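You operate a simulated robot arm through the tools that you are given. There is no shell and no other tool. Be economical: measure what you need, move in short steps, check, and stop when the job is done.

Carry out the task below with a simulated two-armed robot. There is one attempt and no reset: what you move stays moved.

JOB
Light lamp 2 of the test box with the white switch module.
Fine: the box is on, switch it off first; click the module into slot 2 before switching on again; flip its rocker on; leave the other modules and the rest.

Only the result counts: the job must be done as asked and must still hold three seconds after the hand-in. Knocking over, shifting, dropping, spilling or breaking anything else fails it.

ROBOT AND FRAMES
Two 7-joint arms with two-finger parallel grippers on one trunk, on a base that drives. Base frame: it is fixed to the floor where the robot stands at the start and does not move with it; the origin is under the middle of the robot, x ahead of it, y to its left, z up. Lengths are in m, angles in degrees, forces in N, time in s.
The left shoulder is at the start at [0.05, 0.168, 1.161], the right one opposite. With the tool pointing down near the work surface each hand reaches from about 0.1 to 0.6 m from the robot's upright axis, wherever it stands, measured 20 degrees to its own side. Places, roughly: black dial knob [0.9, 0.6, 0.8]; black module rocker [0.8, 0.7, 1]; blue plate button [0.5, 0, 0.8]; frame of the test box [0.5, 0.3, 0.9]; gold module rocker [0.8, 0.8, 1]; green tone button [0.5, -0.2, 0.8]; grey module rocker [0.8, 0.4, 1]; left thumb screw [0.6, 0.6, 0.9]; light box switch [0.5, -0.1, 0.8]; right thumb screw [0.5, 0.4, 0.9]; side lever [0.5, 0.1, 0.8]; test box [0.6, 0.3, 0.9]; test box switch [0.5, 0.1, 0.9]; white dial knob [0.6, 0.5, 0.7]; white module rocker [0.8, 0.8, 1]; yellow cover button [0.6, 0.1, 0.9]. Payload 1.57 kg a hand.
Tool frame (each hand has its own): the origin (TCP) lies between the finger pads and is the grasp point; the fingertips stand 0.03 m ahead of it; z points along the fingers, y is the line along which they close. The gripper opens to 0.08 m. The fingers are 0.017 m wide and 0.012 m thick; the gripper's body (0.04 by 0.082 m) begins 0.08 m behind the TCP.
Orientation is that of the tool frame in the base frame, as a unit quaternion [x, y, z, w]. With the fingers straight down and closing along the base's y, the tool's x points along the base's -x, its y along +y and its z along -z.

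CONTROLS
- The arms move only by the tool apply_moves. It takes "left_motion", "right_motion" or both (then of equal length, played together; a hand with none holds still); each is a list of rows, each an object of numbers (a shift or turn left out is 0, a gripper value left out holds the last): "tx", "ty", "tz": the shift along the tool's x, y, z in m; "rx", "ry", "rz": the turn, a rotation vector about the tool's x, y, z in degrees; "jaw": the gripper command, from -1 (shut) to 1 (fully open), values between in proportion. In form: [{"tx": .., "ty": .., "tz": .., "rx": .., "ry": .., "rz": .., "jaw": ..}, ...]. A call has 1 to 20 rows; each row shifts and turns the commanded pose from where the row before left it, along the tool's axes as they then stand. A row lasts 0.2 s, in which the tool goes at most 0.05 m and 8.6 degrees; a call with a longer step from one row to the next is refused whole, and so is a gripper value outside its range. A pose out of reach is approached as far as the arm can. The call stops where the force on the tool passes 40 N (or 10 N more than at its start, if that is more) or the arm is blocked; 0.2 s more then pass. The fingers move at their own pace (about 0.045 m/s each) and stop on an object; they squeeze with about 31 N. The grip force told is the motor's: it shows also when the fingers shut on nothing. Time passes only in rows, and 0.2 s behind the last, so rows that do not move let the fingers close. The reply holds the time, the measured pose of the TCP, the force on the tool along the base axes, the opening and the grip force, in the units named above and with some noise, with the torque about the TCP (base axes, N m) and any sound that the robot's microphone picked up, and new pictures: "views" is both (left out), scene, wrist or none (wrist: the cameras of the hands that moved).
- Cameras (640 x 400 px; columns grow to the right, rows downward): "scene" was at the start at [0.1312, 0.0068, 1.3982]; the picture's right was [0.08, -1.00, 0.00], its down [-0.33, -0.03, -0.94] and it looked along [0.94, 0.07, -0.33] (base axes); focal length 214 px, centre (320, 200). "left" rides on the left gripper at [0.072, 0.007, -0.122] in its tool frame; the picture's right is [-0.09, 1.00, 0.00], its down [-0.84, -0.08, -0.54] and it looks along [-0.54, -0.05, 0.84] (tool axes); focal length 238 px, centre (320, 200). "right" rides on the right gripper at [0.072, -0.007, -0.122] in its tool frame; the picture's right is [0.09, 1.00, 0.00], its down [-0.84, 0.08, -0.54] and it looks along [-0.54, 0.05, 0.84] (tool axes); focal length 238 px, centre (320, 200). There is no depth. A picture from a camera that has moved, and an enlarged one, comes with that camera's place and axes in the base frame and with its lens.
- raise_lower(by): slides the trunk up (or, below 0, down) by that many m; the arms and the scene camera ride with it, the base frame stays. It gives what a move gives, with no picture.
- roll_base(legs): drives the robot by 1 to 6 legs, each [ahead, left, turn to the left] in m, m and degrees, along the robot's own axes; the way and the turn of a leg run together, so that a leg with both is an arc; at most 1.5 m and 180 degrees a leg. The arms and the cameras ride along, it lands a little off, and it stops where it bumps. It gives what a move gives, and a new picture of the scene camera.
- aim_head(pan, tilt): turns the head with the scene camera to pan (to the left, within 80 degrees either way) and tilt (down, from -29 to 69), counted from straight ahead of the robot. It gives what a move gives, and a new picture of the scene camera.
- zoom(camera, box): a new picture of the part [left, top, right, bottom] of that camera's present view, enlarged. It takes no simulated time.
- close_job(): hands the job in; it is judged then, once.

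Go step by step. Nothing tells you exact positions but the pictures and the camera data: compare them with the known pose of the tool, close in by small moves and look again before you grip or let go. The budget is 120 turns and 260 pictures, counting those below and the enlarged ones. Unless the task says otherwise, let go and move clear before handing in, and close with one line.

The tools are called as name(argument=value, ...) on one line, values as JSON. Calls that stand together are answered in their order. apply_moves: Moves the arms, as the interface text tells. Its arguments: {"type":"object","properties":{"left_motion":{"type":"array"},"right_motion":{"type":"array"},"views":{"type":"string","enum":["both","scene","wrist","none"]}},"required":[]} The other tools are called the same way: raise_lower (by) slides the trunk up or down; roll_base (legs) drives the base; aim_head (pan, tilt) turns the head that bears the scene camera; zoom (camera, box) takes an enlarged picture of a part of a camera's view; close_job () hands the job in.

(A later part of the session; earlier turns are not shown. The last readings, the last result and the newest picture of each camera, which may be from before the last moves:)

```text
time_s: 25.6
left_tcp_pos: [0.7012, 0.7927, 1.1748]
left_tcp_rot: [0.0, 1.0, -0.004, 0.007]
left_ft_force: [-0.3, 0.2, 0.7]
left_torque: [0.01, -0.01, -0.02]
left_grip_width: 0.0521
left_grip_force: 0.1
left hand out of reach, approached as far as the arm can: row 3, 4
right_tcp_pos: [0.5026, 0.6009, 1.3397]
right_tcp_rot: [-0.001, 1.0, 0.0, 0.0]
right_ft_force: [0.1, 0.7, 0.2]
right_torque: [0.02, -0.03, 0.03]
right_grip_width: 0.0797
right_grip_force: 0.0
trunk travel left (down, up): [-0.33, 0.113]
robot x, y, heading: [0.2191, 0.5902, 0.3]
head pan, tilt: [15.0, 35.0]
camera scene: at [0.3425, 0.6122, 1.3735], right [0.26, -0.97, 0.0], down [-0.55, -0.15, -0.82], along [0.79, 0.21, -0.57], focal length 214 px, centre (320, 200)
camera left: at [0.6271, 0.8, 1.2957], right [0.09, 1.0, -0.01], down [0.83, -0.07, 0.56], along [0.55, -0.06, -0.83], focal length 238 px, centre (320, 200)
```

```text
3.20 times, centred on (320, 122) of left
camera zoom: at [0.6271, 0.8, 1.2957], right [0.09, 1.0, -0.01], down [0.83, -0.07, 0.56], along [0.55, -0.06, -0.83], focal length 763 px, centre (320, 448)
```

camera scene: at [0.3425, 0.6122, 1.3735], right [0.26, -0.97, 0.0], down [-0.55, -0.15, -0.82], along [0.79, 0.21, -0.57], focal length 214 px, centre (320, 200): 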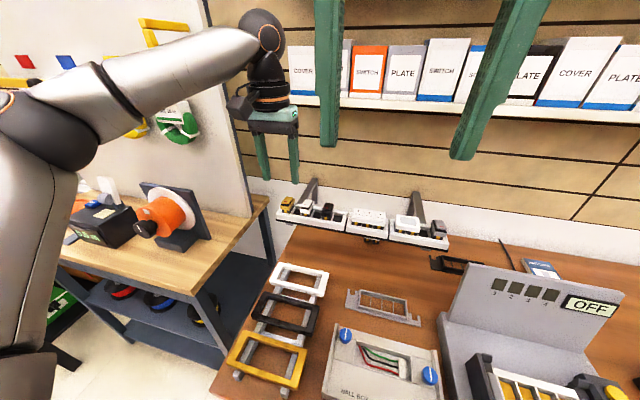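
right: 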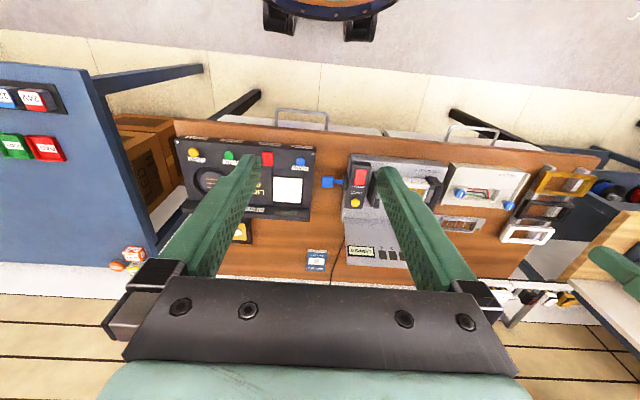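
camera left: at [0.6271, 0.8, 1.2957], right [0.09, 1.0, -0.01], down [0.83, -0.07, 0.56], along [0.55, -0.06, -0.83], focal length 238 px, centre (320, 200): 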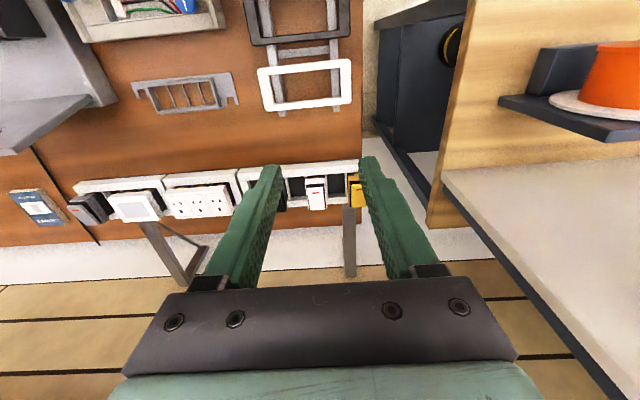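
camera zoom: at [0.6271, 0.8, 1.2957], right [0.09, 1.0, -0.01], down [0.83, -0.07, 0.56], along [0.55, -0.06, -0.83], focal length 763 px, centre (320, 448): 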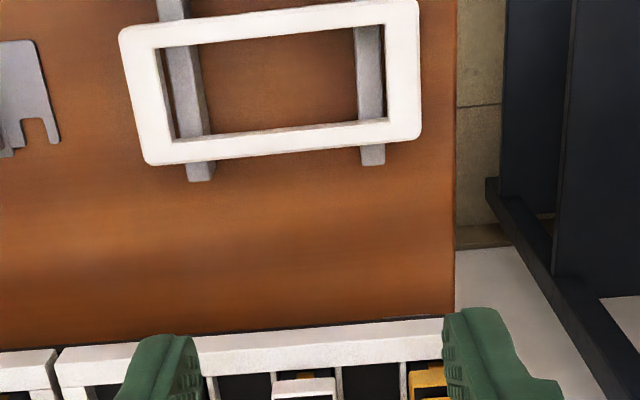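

The module is at about (0.797, 0.773). The arm is nearly stretched with the tool straight down, so I pitch the hand 30° forward and move to a hover over the module.

apply_moves(left_motion=[{"ry": -7.5}, {"ry": -7.5}, {"ry": -7.5}, {"ry": -7.5}, {"ty": -0.01, "tx": -0.015, "tz": 0.03}, {"ty": -0.01, "tx": -0.015, "tz": 0.03}, {}], views="both")

zoom(camera="left", box=[220, 110, 420, 235])

zoom(camera="scene", box=[220, 130, 380, 230])

```text
time_s: 27.2
left_tcp_pos: [0.7577, 0.7719, 1.1417]
left_tcp_rot: [-0.003, 0.964, -0.005, 0.266]
left_ft_force: [-0.5, -0.2, 0.4]
left_torque: [-0.01, 0.01, -0.02]
left_grip_width: 0.052
left_grip_force: 0.1
right_tcp_pos: [0.503, 0.6027, 1.3394]
right_tcp_rot: [-0.001, 1.0, 0.001, 0.0]
right_ft_force: [0.0, 0.0, -0.6]
right_torque: [-0.03, 0.02, 0.01]
right_grip_width: 0.08
right_grip_force: 0.1
trunk travel left (down, up): [-0.33, 0.113]
robot x, y, heading: [0.2167, 0.5924, 0.3]
head pan, tilt: [15.0, 35.0]
camera scene: at [0.3425, 0.6125, 1.3735], right [0.26, -0.97, 0.0], down [-0.55, -0.15, -0.82], along [0.79, 0.21, -0.57], focal length 214 px, centre (320, 200)
camera left: at [0.634, 0.779, 1.2087], right [0.08, 1.0, 0.04], down [0.44, -0.07, 0.9], along [0.89, -0.05, -0.44], focal length 238 px, centre (320, 200)
```

scene: 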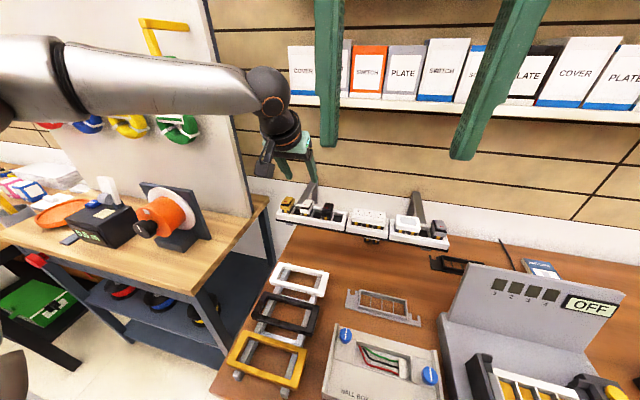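
left: 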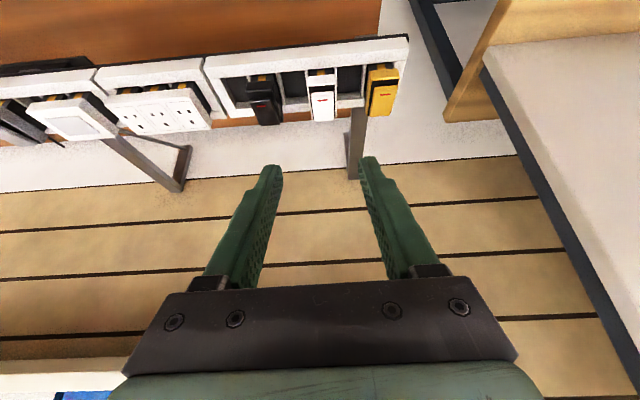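

```text
3.20 times, centred on (320, 172) of left
camera zoom: at [0.634, 0.779, 1.2087], right [0.08, 1.0, 0.04], down [0.44, -0.07, 0.9], along [0.89, -0.05, -0.44], focal length 763 px, centre (320, 288)
```

zoom: 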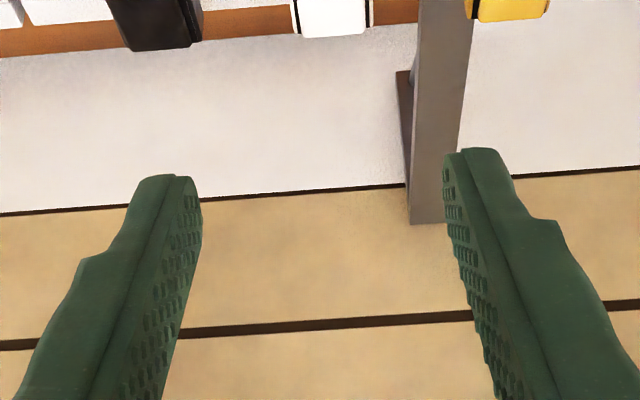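

```text
4.00 times, centred on (300, 180) of scene
camera zoom: at [0.3425, 0.6125, 1.3735], right [0.26, -0.97, 0.0], down [-0.55, -0.15, -0.82], along [0.79, 0.21, -0.57], focal length 858 px, centre (400, 280)
```

zoom: 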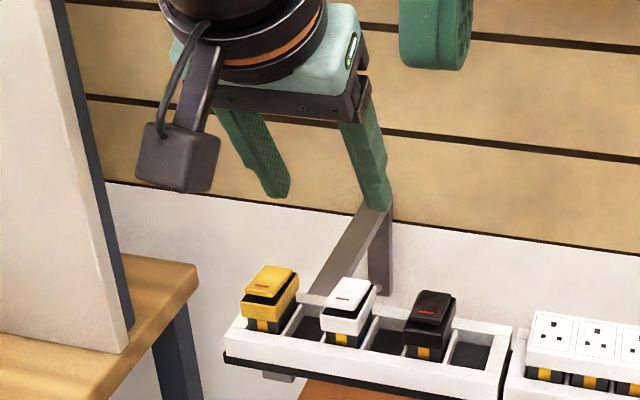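

The trays run along y, with the white module at (0.797, 0.775) and empty slots on both sides. I go down to just above it and look again.

apply_moves(left_motion=[{"tx": 0.004, "ty": 0.001, "tz": 0.028}, {"tx": 0.004, "ty": 0.001, "tz": 0.028}, {"tx": 0.004, "ty": 0.001, "tz": 0.028}, {}], views="both")

zoom(camera="left", box=[220, 70, 420, 195])

zoom(camera="scene", box=[250, 155, 360, 225])

```text
time_s: 28.2
left_tcp_pos: [0.7891, 0.778, 1.0616]
left_tcp_rot: [-0.003, 0.964, -0.005, 0.266]
left_ft_force: [0.0, 0.2, 0.0]
left_torque: [-0.04, 0.0, 0.0]
left_grip_width: 0.052
left_grip_force: 0.0
right_tcp_pos: [0.5028, 0.6015, 1.3408]
right_tcp_rot: [-0.001, 1.0, 0.001, 0.0]
right_ft_force: [0.4, 0.4, -0.3]
right_torque: [0.03, -0.02, 0.01]
right_grip_width: 0.08
right_grip_force: 0.1
trunk travel left (down, up): [-0.33, 0.113]
robot x, y, heading: [0.219, 0.5881, -0.1]
head pan, tilt: [15.0, 35.0]
camera scene: at [0.3426, 0.6122, 1.3735], right [0.26, -0.97, 0.0], down [-0.55, -0.15, -0.82], along [0.79, 0.21, -0.57], focal length 214 px, centre (320, 200)
camera left: at [0.6647, 0.7828, 1.1294], right [0.08, 1.0, 0.04], down [0.44, -0.07, 0.9], along [0.89, -0.05, -0.44], focal length 238 px, centre (320, 200)
```

scene: 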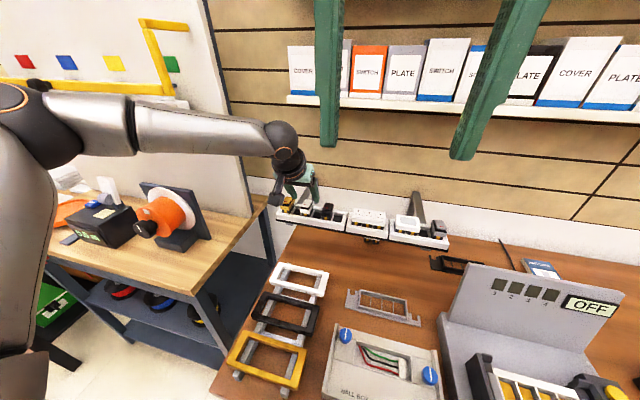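
left: 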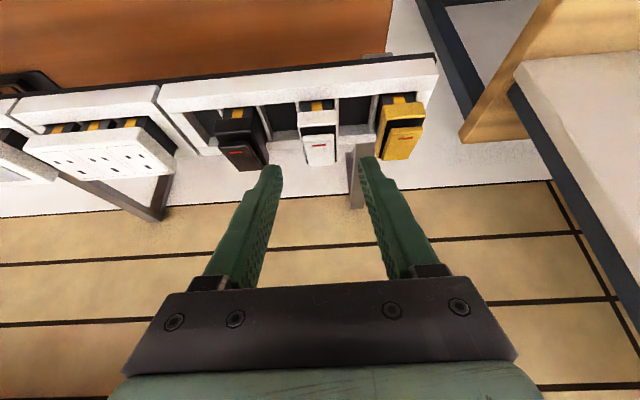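

```text
3.20 times, centred on (320, 132) of left
camera zoom: at [0.6647, 0.7828, 1.1294], right [0.08, 1.0, 0.04], down [0.44, -0.07, 0.9], along [0.89, -0.05, -0.44], focal length 763 px, centre (320, 416)
```

zoom: 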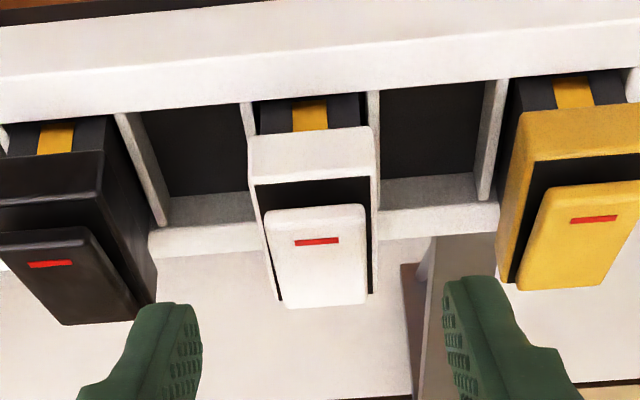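

```text
5.71 times, centred on (305, 190) of scene
camera zoom: at [0.3426, 0.6122, 1.3735], right [0.26, -0.97, 0.0], down [-0.55, -0.15, -0.82], along [0.79, 0.21, -0.57], focal length 1226 px, centre (406, 257)
```

zoom: 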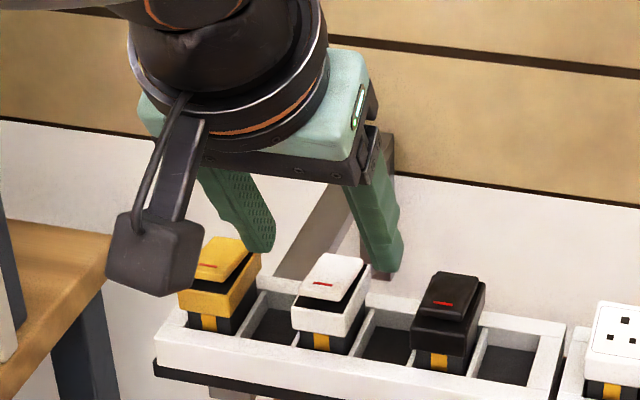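

The hand is centred on the white module; its rocker's near end stands up (off). I lower the last 33 mm so the fingers flank the cap, then look.

apply_moves(left_motion=[{"tx": 0.004, "tz": 0.01}, {"tx": 0.004, "tz": 0.01}, {"tx": 0.005, "tz": 0.011}, {}], views="wrist")

zoom(camera="scene", box=[250, 155, 360, 225])

zoom(camera="left", box=[220, 80, 420, 205])

```text
time_s: 29.2
left_tcp_pos: [0.7949, 0.7762, 1.0283]
left_tcp_rot: [-0.003, 0.964, -0.004, 0.266]
left_ft_force: [0.7, -0.2, -0.4]
left_torque: [0.0, 0.0, -0.01]
left_grip_width: 0.0522
left_grip_force: 0.0
right_tcp_pos: [0.5026, 0.6031, 1.3401]
right_tcp_rot: [-0.001, 1.0, 0.001, 0.0]
right_ft_force: [0.6, -0.3, -0.7]
right_torque: [-0.01, 0.0, 0.03]
right_grip_width: 0.0799
right_grip_force: 0.1
trunk travel left (down, up): [-0.33, 0.113]
robot x, y, heading: [0.2218, 0.5878, 0.1]
head pan, tilt: [15.0, 35.0]
camera left: at [0.6702, 0.782, 1.0963], right [0.08, 1.0, 0.04], down [0.44, -0.07, 0.9], along [0.89, -0.05, -0.44], focal length 238 px, centre (320, 200)
```

left: 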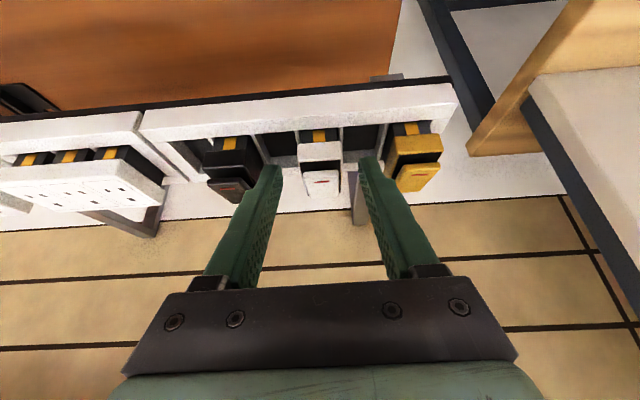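

```text
5.71 times, centred on (305, 190) of scene
camera zoom: at [0.3427, 0.6123, 1.3734], right [0.26, -0.97, 0.0], down [-0.55, -0.15, -0.82], along [0.79, 0.21, -0.57], focal length 1226 px, centre (406, 257)
```

zoom: 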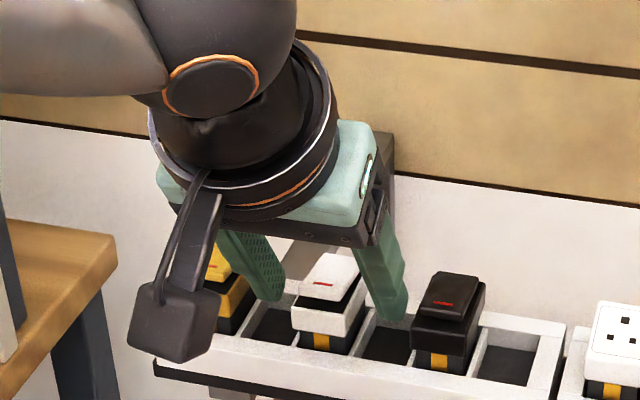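

```text
3.20 times, centred on (320, 142) of left
camera zoom: at [0.6702, 0.782, 1.0963], right [0.08, 1.0, 0.04], down [0.44, -0.07, 0.9], along [0.89, -0.05, -0.44], focal length 763 px, centre (320, 384)
```

zoom: 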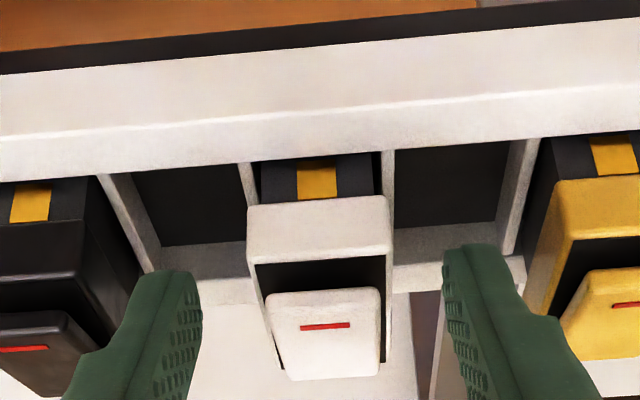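

The fingers straddle the cap's rear half; I draw back 5 mm along tool x for a more central grip and close.

apply_moves(left_motion=[{"tx": 0.005, "tz": 0.001}, {"jaw": -1}, {}, {}, {}, {}], views="wrist")

zoom(camera="left", box=[220, 80, 420, 205])

zoom(camera="scene", box=[250, 155, 360, 225])

```text
time_s: 30.6
left_tcp_pos: [0.7909, 0.7762, 1.0245]
left_tcp_rot: [-0.003, 0.964, -0.003, 0.266]
left_ft_force: [0.6, 0.2, 1.3]
left_torque: [0.06, -0.05, -0.03]
left_grip_width: 0.0271
left_grip_force: 31.2
right_tcp_pos: [0.5031, 0.6018, 1.3406]
right_tcp_rot: [-0.001, 1.0, 0.002, 0.0]
right_ft_force: [0.0, -0.3, -0.1]
right_torque: [-0.02, 0.01, -0.02]
right_grip_width: 0.0802
right_grip_force: 0.0
trunk travel left (down, up): [-0.33, 0.113]
robot x, y, heading: [0.2188, 0.5877, 0.3]
head pan, tilt: [15.0, 35.0]
camera left: at [0.6665, 0.7822, 1.093], right [0.08, 1.0, 0.04], down [0.44, -0.07, 0.9], along [0.89, -0.05, -0.44], focal length 238 px, centre (320, 200)
```

left: 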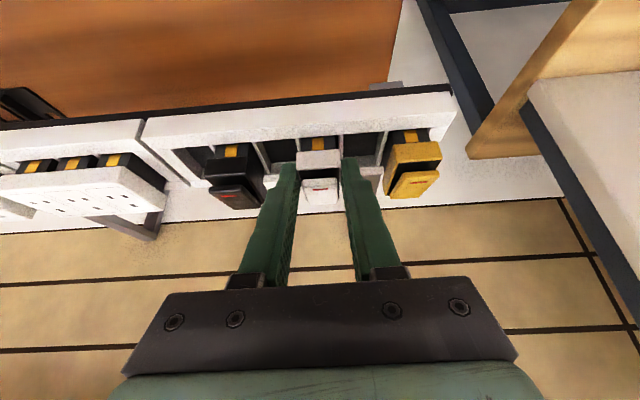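

```text
3.20 times, centred on (320, 142) of left
camera zoom: at [0.6665, 0.7822, 1.093], right [0.08, 1.0, 0.04], down [0.44, -0.07, 0.9], along [0.89, -0.05, -0.44], focal length 763 px, centre (320, 384)
```

zoom: 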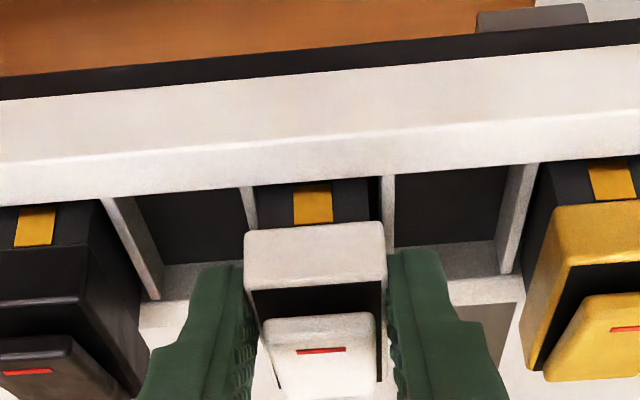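

```text
5.71 times, centred on (305, 190) of scene
camera zoom: at [0.3428, 0.6123, 1.3734], right [0.26, -0.97, 0.0], down [-0.55, -0.15, -0.82], along [0.79, 0.21, -0.57], focal length 1226 px, centre (406, 257)
```

zoom: 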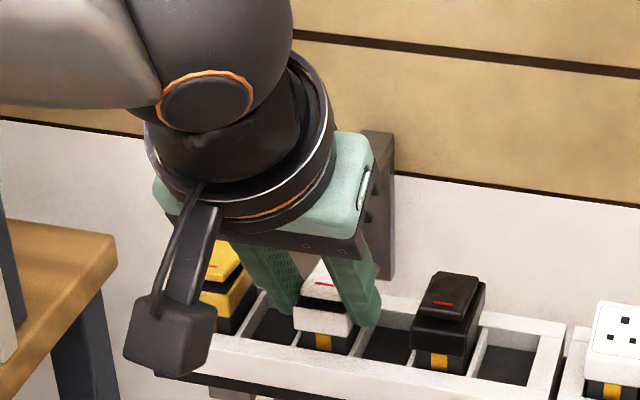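

Firm grip at 27 mm width. I lift straight up by 100 mm.

apply_moves(left_motion=[{"tx": -0.0051, "tz": -0.0086}, {"tx": -0.0103, "tz": -0.0172}, {"tx": -0.0103, "tz": -0.0172}, {"tx": -0.0103, "tz": -0.0172}, {"tx": -0.0154, "tz": -0.0257}, {}], views="wrist")

zoom(camera="left", box=[220, 80, 420, 205])

zoom(camera="scene", box=[250, 135, 360, 225])

```text
time_s: 32.0
left_tcp_pos: [0.79, 0.7739, 1.1243]
left_tcp_rot: [-0.003, 0.964, -0.004, 0.265]
left_ft_force: [-0.4, 0.2, -0.3]
left_torque: [0.0, 0.02, -0.02]
left_grip_width: 0.0268
left_grip_force: 31.3
right_tcp_pos: [0.5033, 0.6024, 1.3404]
right_tcp_rot: [-0.001, 1.0, 0.001, 0.0]
right_ft_force: [-0.6, -0.2, 0.1]
right_torque: [-0.01, -0.01, -0.01]
right_grip_width: 0.0801
right_grip_force: 0.1
trunk travel left (down, up): [-0.33, 0.113]
robot x, y, heading: [0.2224, 0.5871, 0.2]
head pan, tilt: [15.0, 35.0]
camera left: at [0.6667, 0.7806, 1.1926], right [0.08, 1.0, 0.04], down [0.44, -0.07, 0.89], along [0.89, -0.05, -0.45], focal length 238 px, centre (320, 200)
```

left: 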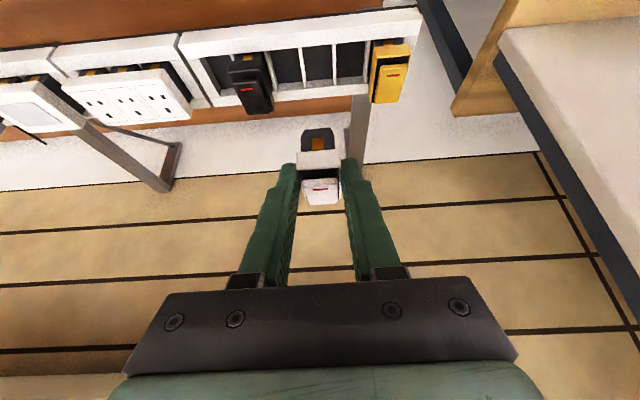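

```text
3.20 times, centred on (320, 142) of left
camera zoom: at [0.6667, 0.7806, 1.1926], right [0.08, 1.0, 0.04], down [0.44, -0.07, 0.89], along [0.89, -0.05, -0.45], focal length 763 px, centre (320, 384)
```

zoom: 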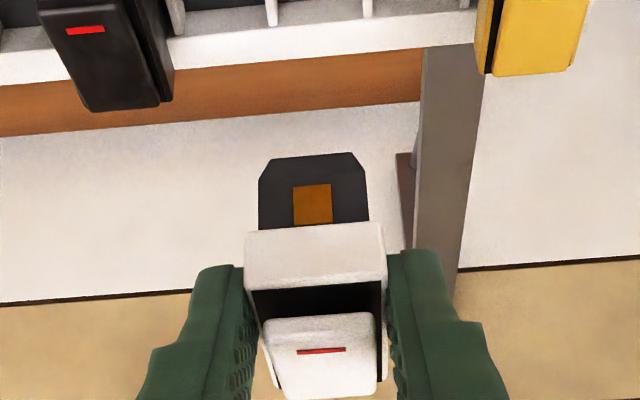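

```text
4.44 times, centred on (305, 180) of scene
camera zoom: at [0.343, 0.6124, 1.3734], right [0.26, -0.97, 0.0], down [-0.55, -0.15, -0.82], along [0.79, 0.21, -0.57], focal length 953 px, centre (387, 289)
```

zoom: 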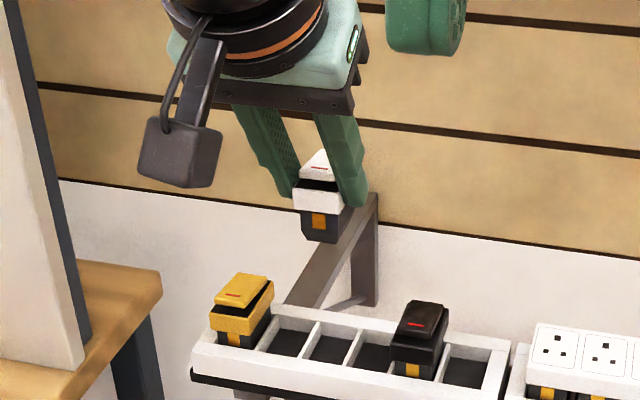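

The module is out of the tray cleanly. I pull it back toward the robot and up before driving.

apply_moves(left_motion=[{"tx": 0.029, "tz": -0.033}, {"tx": 0.029, "tz": -0.033}, {"tx": 0.029, "tz": -0.033}, {"tx": 0.029, "tz": -0.033}, {"tx": 0.029, "tz": -0.033}, {"tx": 0.029, "tz": -0.033}, {}], views="scene")

roll_base(legs=[[-0.1, 0, 0], [0, -0.475, 0]])

aim_head(pan=20, tilt=50)

```text
time_s: 33.6
left_tcp_pos: [0.5404, 0.774, 1.208]
left_tcp_rot: [-0.003, 0.964, -0.003, 0.265]
left_ft_force: [0.2, 0.8, -0.2]
left_torque: [-0.05, 0.02, -0.01]
left_grip_width: 0.0265
left_grip_force: 31.1
right_tcp_pos: [0.5034, 0.6024, 1.3402]
right_tcp_rot: [-0.001, 1.0, 0.001, 0.0]
right_ft_force: [-0.2, 0.1, 0.1]
right_torque: [-0.01, 0.01, 0.0]
right_grip_width: 0.0802
right_grip_force: 0.0
trunk travel left (down, up): [-0.33, 0.113]
robot x, y, heading: [0.2204, 0.5904, -0.2]
head pan, tilt: [15.0, 35.0]
camera scene: at [0.3434, 0.6124, 1.3733], right [0.26, -0.97, 0.0], down [-0.55, -0.15, -0.82], along [0.79, 0.21, -0.57], focal length 214 px, centre (320, 200)
```

scene: 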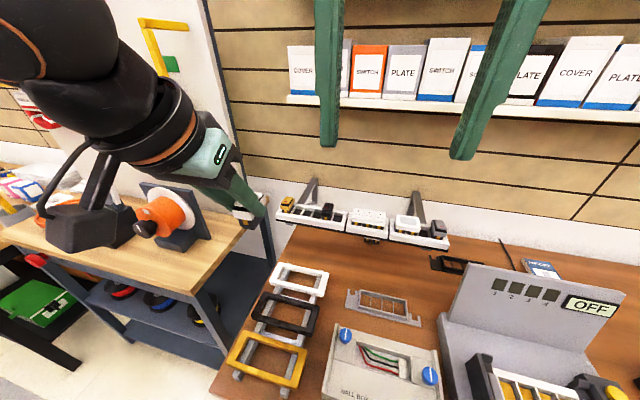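

```text
time_s: 39.0
left_tcp_pos: [0.44, 0.3002, 1.2081]
left_tcp_rot: [-0.003, 0.964, -0.004, 0.266]
left_ft_force: [0.3, 0.4, -0.8]
left_torque: [0.0, 0.01, 0.01]
left_grip_width: 0.0267
left_grip_force: 31.2
right_tcp_pos: [0.4038, 0.1273, 1.3399]
right_tcp_rot: [-0.003, 1.0, 0.001, 0.0]
right_ft_force: [0.0, -0.1, -0.3]
right_torque: [0.01, -0.03, -0.02]
right_grip_width: 0.0798
right_grip_force: 0.0
trunk travel left (down, up): [-0.33, 0.113]
robot x, y, heading: [0.119, 0.116, 0.3]
head pan, tilt: [15.0, 35.0]
camera scene: at [0.244, 0.1373, 1.3734], right [0.26, -0.96, 0.0], down [-0.55, -0.15, -0.82], along [0.79, 0.22, -0.57], focal length 214 px, centre (320, 200)
```

scene: 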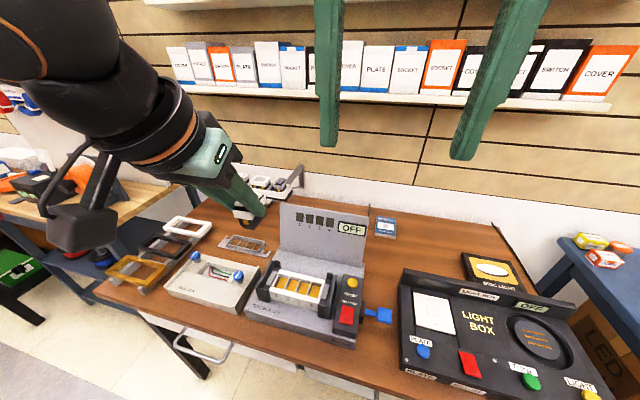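

```text
time_s: 39.8
left_tcp_pos: [0.4403, 0.3005, 1.2087]
left_tcp_rot: [-0.004, 0.964, -0.004, 0.265]
left_ft_force: [-0.4, -0.7, -0.1]
left_torque: [-0.02, 0.0, 0.02]
left_grip_width: 0.0267
left_grip_force: 30.9
right_tcp_pos: [0.4045, 0.1272, 1.3404]
right_tcp_rot: [-0.003, 1.0, 0.001, 0.0]
right_ft_force: [0.2, -1.1, 0.1]
right_torque: [-0.01, 0.01, -0.02]
right_grip_width: 0.0801
right_grip_force: 0.0
trunk travel left (down, up): [-0.33, 0.113]
robot x, y, heading: [0.1189, 0.1141, 0.2]
head pan, tilt: [20.0, 50.0]
camera scene: at [0.2313, 0.1409, 1.3517], right [0.35, -0.94, 0.0], down [-0.72, -0.27, -0.64], along [0.6, 0.22, -0.77], focal length 214 px, centre (320, 200)
```

scene: 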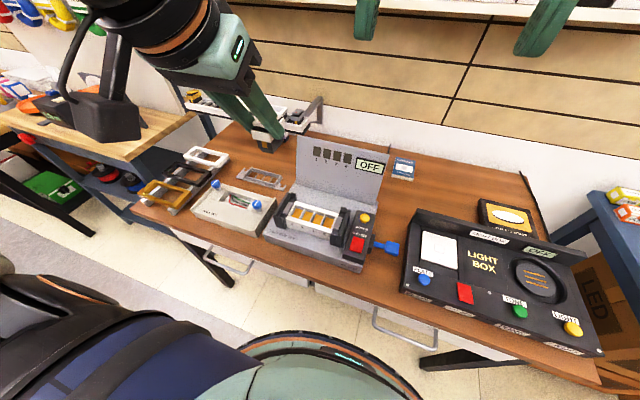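

I'm in front of the test box with the module held. Now I measure the frame slots accurately.

zoom(camera="scene", box=[255, 185, 385, 270])

zoom(camera="left", box=[0, 0, 640, 400])

zoom(camera="right", box=[300, 40, 500, 165])

```text
4.71 times, centred on (320, 228) of scene
camera zoom: at [0.2313, 0.1409, 1.3517], right [0.35, -0.94, 0.0], down [-0.72, -0.27, -0.64], along [0.6, 0.22, -0.77], focal length 1009 px, centre (320, 71)
```

zoom: 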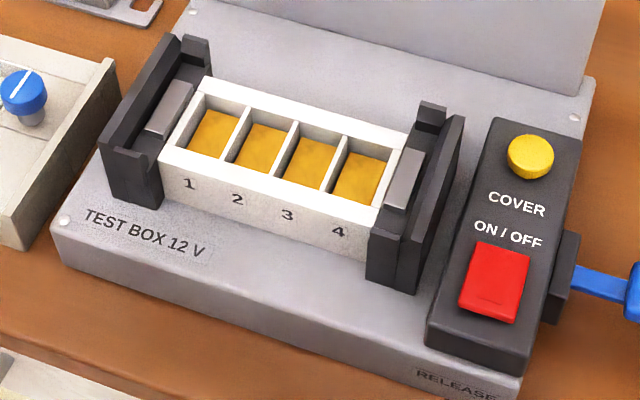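

```text
1.00 times, centred on (320, 200) of left (not enlarged: the box is as wide or as high as the picture)
camera zoom: at [0.3165, 0.3071, 1.2757], right [0.07, 1.0, 0.04], down [0.44, -0.07, 0.89], along [0.89, -0.05, -0.44], focal length 238 px, centre (320, 200)
```

zoom: 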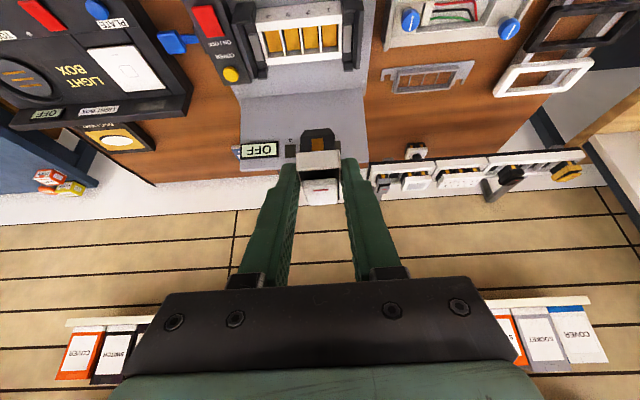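

```text
3.20 times, centred on (400, 102) of right
camera zoom: at [0.3337, 0.1203, 1.4623], right [-0.1, 1.0, 0.0], down [0.84, 0.08, 0.54], along [0.54, 0.05, -0.84], focal length 763 px, centre (64, 512)
```

zoom: 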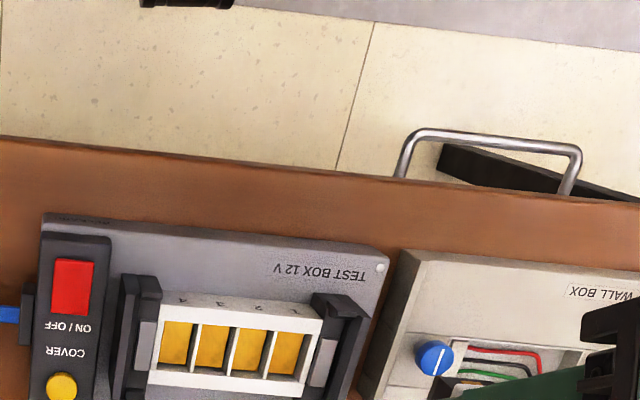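

Slot 2's opening centres near (0.530, 0.283) with the rim at z≈0.90, nearly square to the base axes. I bring the module over it at a safe height.

apply_moves(left_motion=[{"tx": 0.012, "ty": -0.0035, "tz": 0.0436}, {"tx": 0.012, "ty": -0.0035, "tz": 0.0436}, {"tx": 0.012, "ty": -0.0035, "tz": 0.0436}, {"tx": 0.012, "ty": -0.0035, "tz": 0.0436}, {"tx": 0.012, "ty": -0.0035, "tz": 0.0436}, {}], views="both")

zoom(camera="left", box=[220, 80, 420, 205])

zoom(camera="scene", box=[255, 155, 385, 270])

```text
time_s: 41.2
left_tcp_pos: [0.5019, 0.2802, 0.9903]
left_tcp_rot: [-0.004, 0.964, -0.004, 0.266]
left_ft_force: [-0.2, -1.0, -0.4]
left_torque: [-0.02, -0.03, 0.03]
left_grip_width: 0.0269
left_grip_force: 30.6
right_tcp_pos: [0.4035, 0.1288, 1.3417]
right_tcp_rot: [-0.002, 1.0, 0.001, 0.0]
right_ft_force: [0.2, 0.2, -0.7]
right_torque: [0.0, 0.0, 0.04]
right_grip_width: 0.0797
right_grip_force: 0.0
trunk travel left (down, up): [-0.33, 0.113]
robot x, y, heading: [0.1236, 0.1166, 0.4]
head pan, tilt: [20.0, 50.0]
camera scene: at [0.2308, 0.1408, 1.3518], right [0.35, -0.94, 0.0], down [-0.72, -0.27, -0.64], along [0.6, 0.22, -0.77], focal length 214 px, centre (320, 200)
camera left: at [0.3776, 0.2858, 1.0578], right [0.07, 1.0, 0.04], down [0.44, -0.07, 0.9], along [0.89, -0.05, -0.44], focal length 238 px, centre (320, 200)
```

scene: 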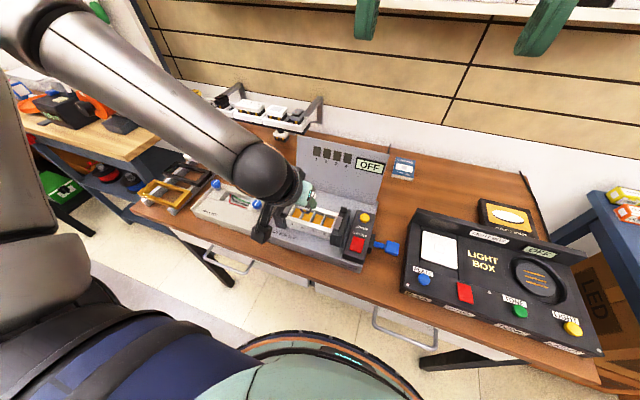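
left: 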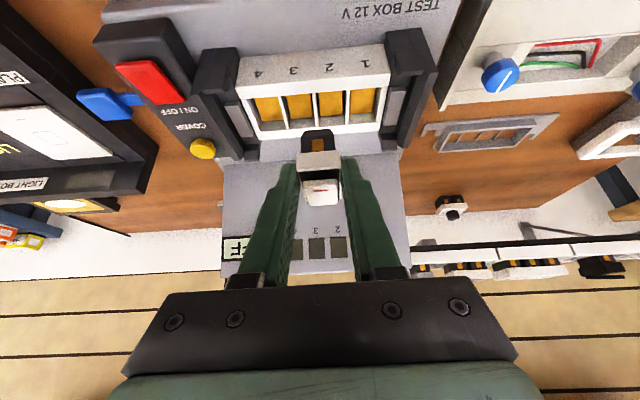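

```text
3.20 times, centred on (320, 142) of left
camera zoom: at [0.3776, 0.2858, 1.0578], right [0.07, 1.0, 0.04], down [0.44, -0.07, 0.9], along [0.89, -0.05, -0.44], focal length 763 px, centre (320, 384)
```

zoom: 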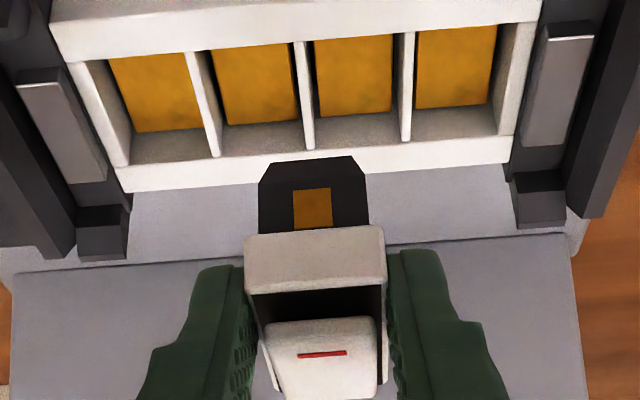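

```text
3.48 times, centred on (320, 212) of scene
camera zoom: at [0.2308, 0.1408, 1.3518], right [0.35, -0.94, 0.0], down [-0.72, -0.27, -0.64], along [0.6, 0.22, -0.77], focal length 746 px, centre (320, 156)
```

zoom: 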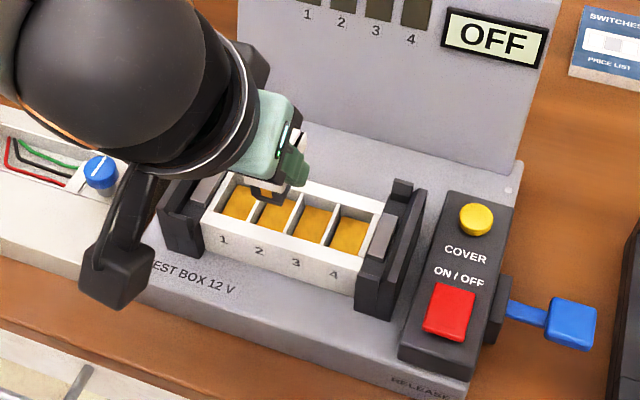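

From this close view slot 2 is at y≈0.291 and x≈0.515–0.55, so I shift left 11 mm and forward 18 mm while lowering to just above the rim.

apply_moves(left_motion=[{"tx": -0.0154, "ty": 0.011, "tz": 0.0092}, {"tx": 0.009, "tz": 0.015}, {"tx": 0.009, "tz": 0.015}, {}], views="wrist")

zoom(camera="left", box=[240, 70, 400, 170])

zoom(camera="scene", box=[270, 180, 350, 240])

zoom(camera="right", box=[310, 80, 440, 165])

```text
time_s: 42.2
left_tcp_pos: [0.5173, 0.2916, 0.9565]
left_tcp_rot: [-0.005, 0.964, -0.003, 0.266]
left_ft_force: [0.3, -1.2, -0.2]
left_torque: [0.01, -0.01, -0.01]
left_grip_width: 0.0268
left_grip_force: 30.8
right_tcp_pos: [0.4054, 0.127, 1.3396]
right_tcp_rot: [-0.003, 1.0, 0.001, 0.0]
right_ft_force: [0.0, 0.1, -0.4]
right_torque: [0.0, 0.0, 0.01]
right_grip_width: 0.0801
right_grip_force: 0.0
trunk travel left (down, up): [-0.33, 0.113]
robot x, y, heading: [0.1215, 0.1129, 0.4]
head pan, tilt: [20.0, 50.0]
camera left: at [0.3942, 0.2982, 1.0226], right [0.07, 1.0, 0.04], down [0.44, -0.07, 0.89], along [0.89, -0.05, -0.44], focal length 238 px, centre (320, 200)
```

left: 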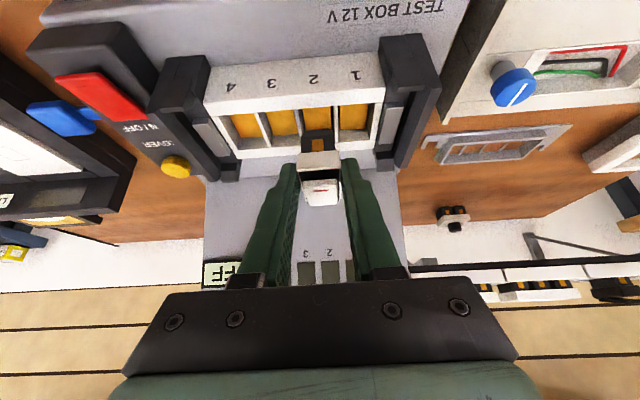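

```text
4.00 times, centred on (320, 120) of left
camera zoom: at [0.3942, 0.2982, 1.0226], right [0.07, 1.0, 0.04], down [0.44, -0.07, 0.89], along [0.89, -0.05, -0.44], focal length 953 px, centre (320, 520)
```

zoom: 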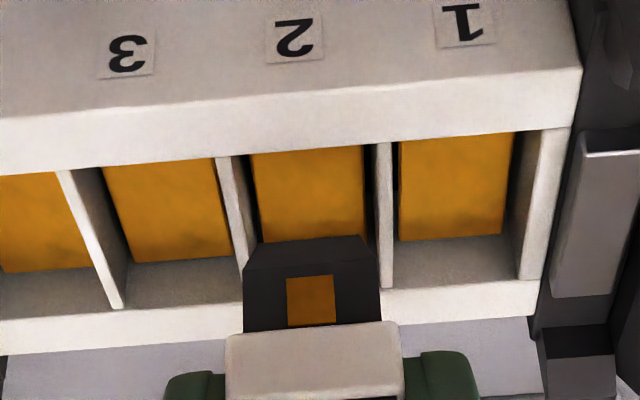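

```text
6.67 times, centred on (310, 210) of scene
camera zoom: at [0.2312, 0.1409, 1.3517], right [0.35, -0.94, 0.0], down [-0.72, -0.27, -0.64], along [0.6, 0.22, -0.77], focal length 1430 px, centre (387, 133)
```

zoom: 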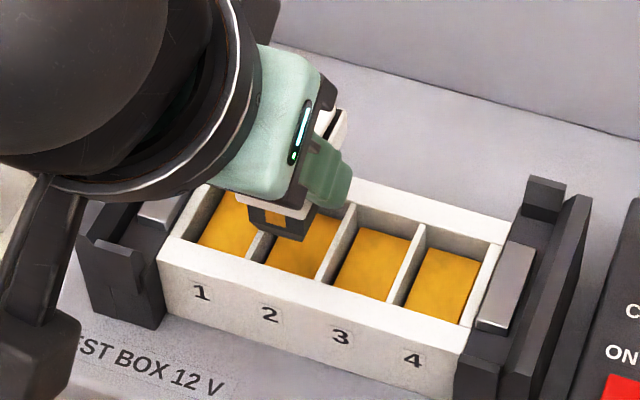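

```text
4.71 times, centred on (375, 122) of right
camera zoom: at [0.3336, 0.1201, 1.4623], right [-0.1, 1.0, 0.0], down [0.84, 0.08, 0.54], along [0.54, 0.05, -0.84], focal length 1122 px, centre (61, 565)
```

zoom: 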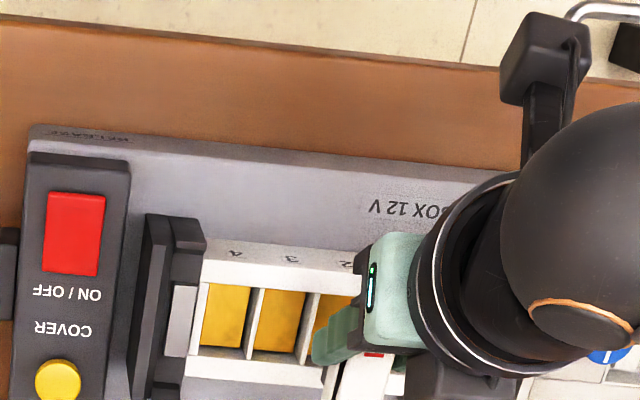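

The body is laterally aligned with slot 2 to about 1 mm. I shift forward 3 mm and lower to the rim level to check the fore-aft fit.

apply_moves(left_motion=[{"tx": -0.0026, "ty": -0.001, "tz": 0.0015}, {"tx": 0.0031, "tz": 0.0051}, {"tx": 0.0031, "tz": 0.0051}, {}], views="wrist")

zoom(camera="left", box=[240, 70, 400, 170])

zoom(camera="scene", box=[270, 180, 350, 240])

```text
time_s: 43.2
left_tcp_pos: [0.5222, 0.2922, 0.9436]
left_tcp_rot: [-0.003, 0.964, -0.004, 0.266]
left_ft_force: [0.5, 0.3, -1.2]
left_torque: [-0.05, -0.02, -0.02]
left_grip_width: 0.0269
left_grip_force: 30.8
right_tcp_pos: [0.4041, 0.1276, 1.3404]
right_tcp_rot: [-0.002, 1.0, 0.0, 0.0]
right_ft_force: [-0.3, -1.0, -0.6]
right_torque: [-0.01, -0.02, 0.0]
right_grip_width: 0.0798
right_grip_force: 0.2
trunk travel left (down, up): [-0.33, 0.113]
robot x, y, heading: [0.1182, 0.1159, 0.2]
head pan, tilt: [20.0, 50.0]
camera left: at [0.3974, 0.2974, 1.0108], right [0.07, 1.0, 0.04], down [0.44, -0.07, 0.89], along [0.89, -0.05, -0.44], focal length 238 px, centre (320, 200)
```

left: 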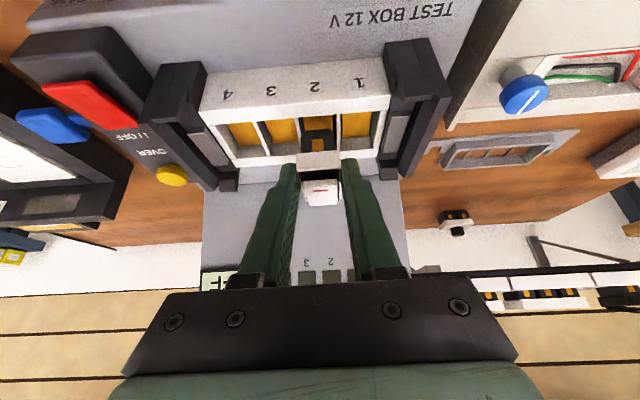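

```text
4.00 times, centred on (320, 120) of left
camera zoom: at [0.3974, 0.2974, 1.0108], right [0.07, 1.0, 0.04], down [0.44, -0.07, 0.89], along [0.89, -0.05, -0.44], focal length 953 px, centre (320, 520)
```

zoom: 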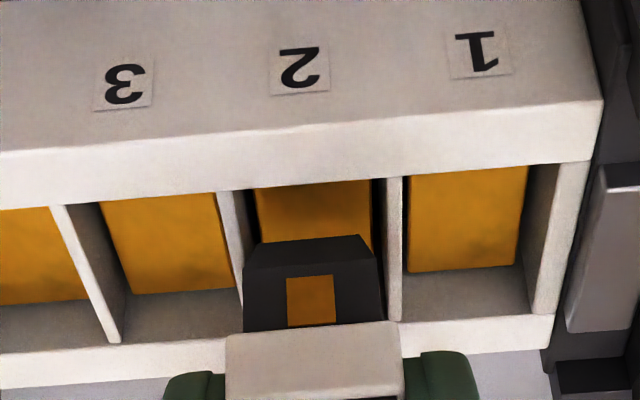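

```text
6.67 times, centred on (310, 210) of scene
camera zoom: at [0.2313, 0.1409, 1.3517], right [0.35, -0.94, 0.0], down [-0.72, -0.27, -0.64], along [0.6, 0.22, -0.77], focal length 1430 px, centre (387, 133)
```

zoom: 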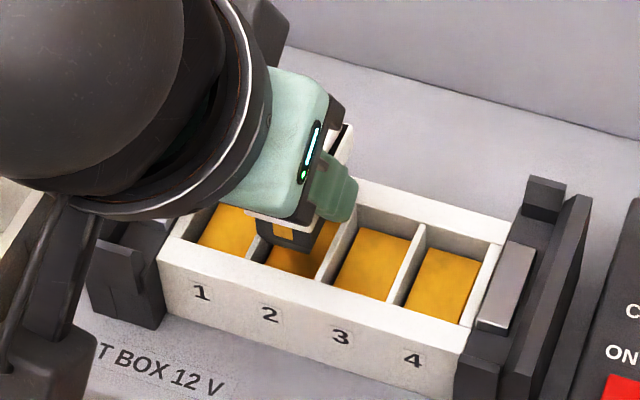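

The body's front edge now appears to be just inside the slot. I lower 12 mm slowly and watch the forces.

apply_moves(left_motion=[{"tx": 0.0015, "tz": 0.0026}, {"tx": 0.0015, "tz": 0.0026}, {"tx": 0.0015, "tz": 0.0026}, {"tx": 0.0015, "tz": 0.0026}, {}], views="wrist")

zoom(camera="left", box=[240, 70, 400, 170])

zoom(camera="scene", box=[270, 180, 350, 240])

```text
time_s: 44.4
left_tcp_pos: [0.5221, 0.2917, 0.931]
left_tcp_rot: [-0.004, 0.964, -0.004, 0.266]
left_ft_force: [-0.3, -0.5, -0.3]
left_torque: [-0.01, 0.05, 0.0]
left_grip_width: 0.0267
left_grip_force: 30.9
right_tcp_pos: [0.4051, 0.1265, 1.3411]
right_tcp_rot: [-0.003, 1.0, 0.0, -0.001]
right_ft_force: [-0.1, -0.2, 0.3]
right_torque: [-0.05, 0.0, -0.03]
right_grip_width: 0.0798
right_grip_force: 0.1
trunk travel left (down, up): [-0.33, 0.113]
robot x, y, heading: [0.1203, 0.1139, 0.2]
head pan, tilt: [20.0, 50.0]
camera left: at [0.3978, 0.2968, 0.9989], right [0.07, 1.0, 0.04], down [0.44, -0.07, 0.9], along [0.89, -0.05, -0.44], focal length 238 px, centre (320, 200)
```

left: 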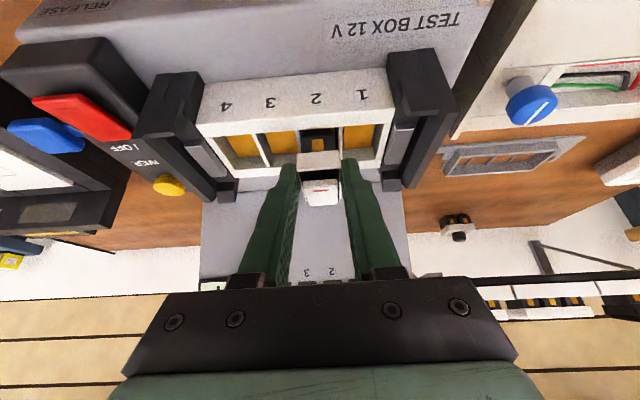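

```text
4.00 times, centred on (320, 120) of left
camera zoom: at [0.3978, 0.2968, 0.9989], right [0.07, 1.0, 0.04], down [0.44, -0.07, 0.9], along [0.89, -0.05, -0.44], focal length 953 px, centre (320, 520)
```

zoom: 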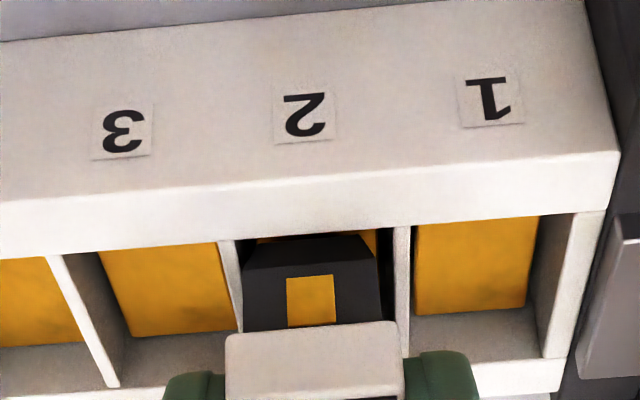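

```text
6.67 times, centred on (310, 210) of scene
camera zoom: at [0.2313, 0.1409, 1.3517], right [0.35, -0.94, 0.0], down [-0.72, -0.27, -0.64], along [0.6, 0.22, -0.77], focal length 1430 px, centre (387, 133)
```

zoom: 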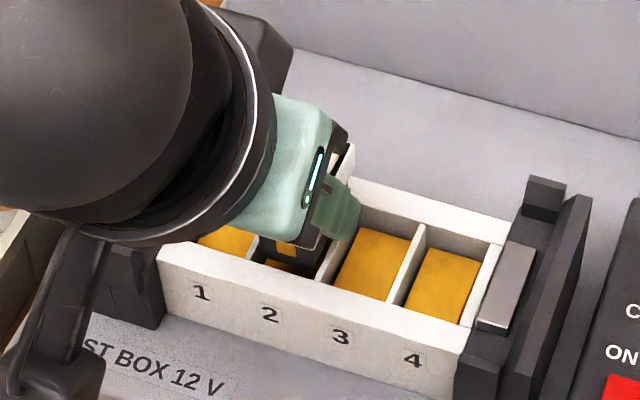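

No contact yet, body at rim level and slightly toward slot 3; I nudge 1 mm left (+y) and keep lowering.

apply_moves(left_motion=[{"ty": 0.001}, {"tx": 0.0015, "tz": 0.0026}, {"tx": 0.0015, "tz": 0.0026}, {"tx": 0.0015, "tz": 0.0026}, {}], views="wrist")

zoom(camera="left", box=[240, 90, 400, 190])

zoom(camera="scene", box=[270, 180, 350, 240])

```text
time_s: 45.6
left_tcp_pos: [0.5218, 0.2929, 0.9216]
left_tcp_rot: [-0.003, 0.964, -0.004, 0.266]
left_ft_force: [0.5, 1.3, 1.3]
left_torque: [0.08, -0.01, 0.01]
left_grip_width: 0.0269
left_grip_force: 31.1
right_tcp_pos: [0.4038, 0.1282, 1.3404]
right_tcp_rot: [-0.003, 1.0, 0.001, 0.001]
right_ft_force: [-0.3, -0.1, 0.1]
right_torque: [0.0, 0.02, 0.0]
right_grip_width: 0.0802
right_grip_force: 0.1
trunk travel left (down, up): [-0.33, 0.113]
robot x, y, heading: [0.1229, 0.1153, 0.2]
head pan, tilt: [20.0, 50.0]
camera left: at [0.3977, 0.299, 0.9895], right [0.07, 1.0, 0.04], down [0.44, -0.07, 0.9], along [0.89, -0.05, -0.44], focal length 238 px, centre (320, 200)
```

left: 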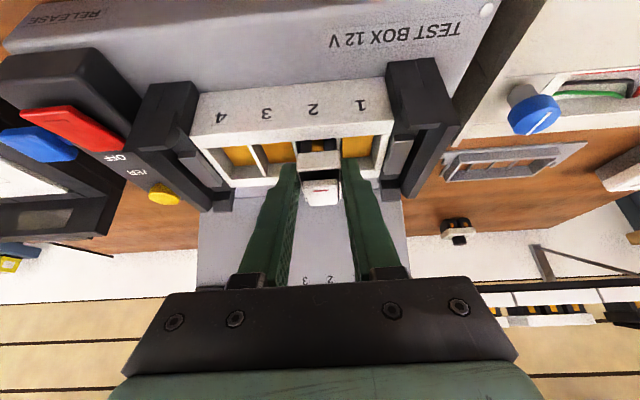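

```text
4.00 times, centred on (320, 140) of left
camera zoom: at [0.3977, 0.299, 0.9895], right [0.07, 1.0, 0.04], down [0.44, -0.07, 0.9], along [0.89, -0.05, -0.44], focal length 953 px, centre (320, 440)
```

zoom: 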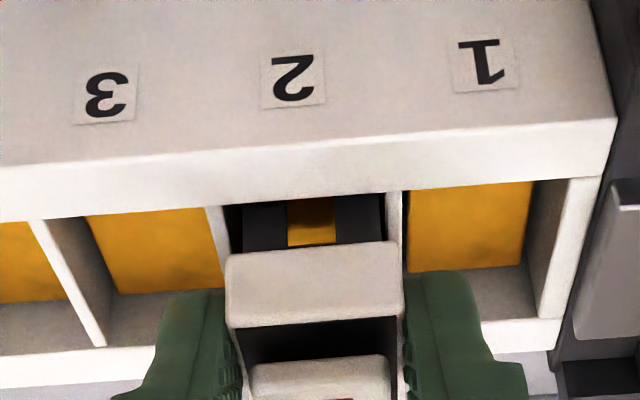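

```text
6.67 times, centred on (310, 210) of scene
camera zoom: at [0.2311, 0.1409, 1.3517], right [0.35, -0.94, 0.0], down [-0.72, -0.27, -0.64], along [0.6, 0.22, -0.77], focal length 1430 px, centre (387, 133)
```

zoom: 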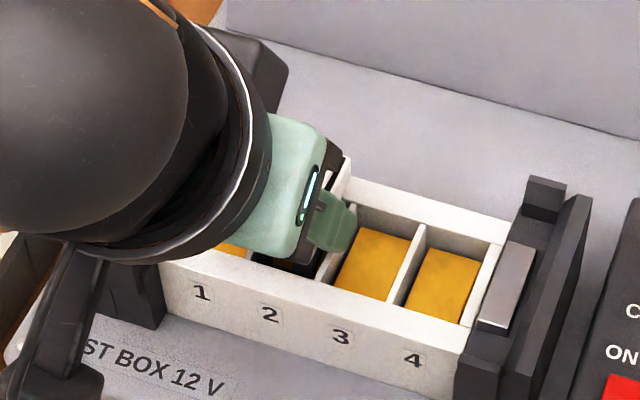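

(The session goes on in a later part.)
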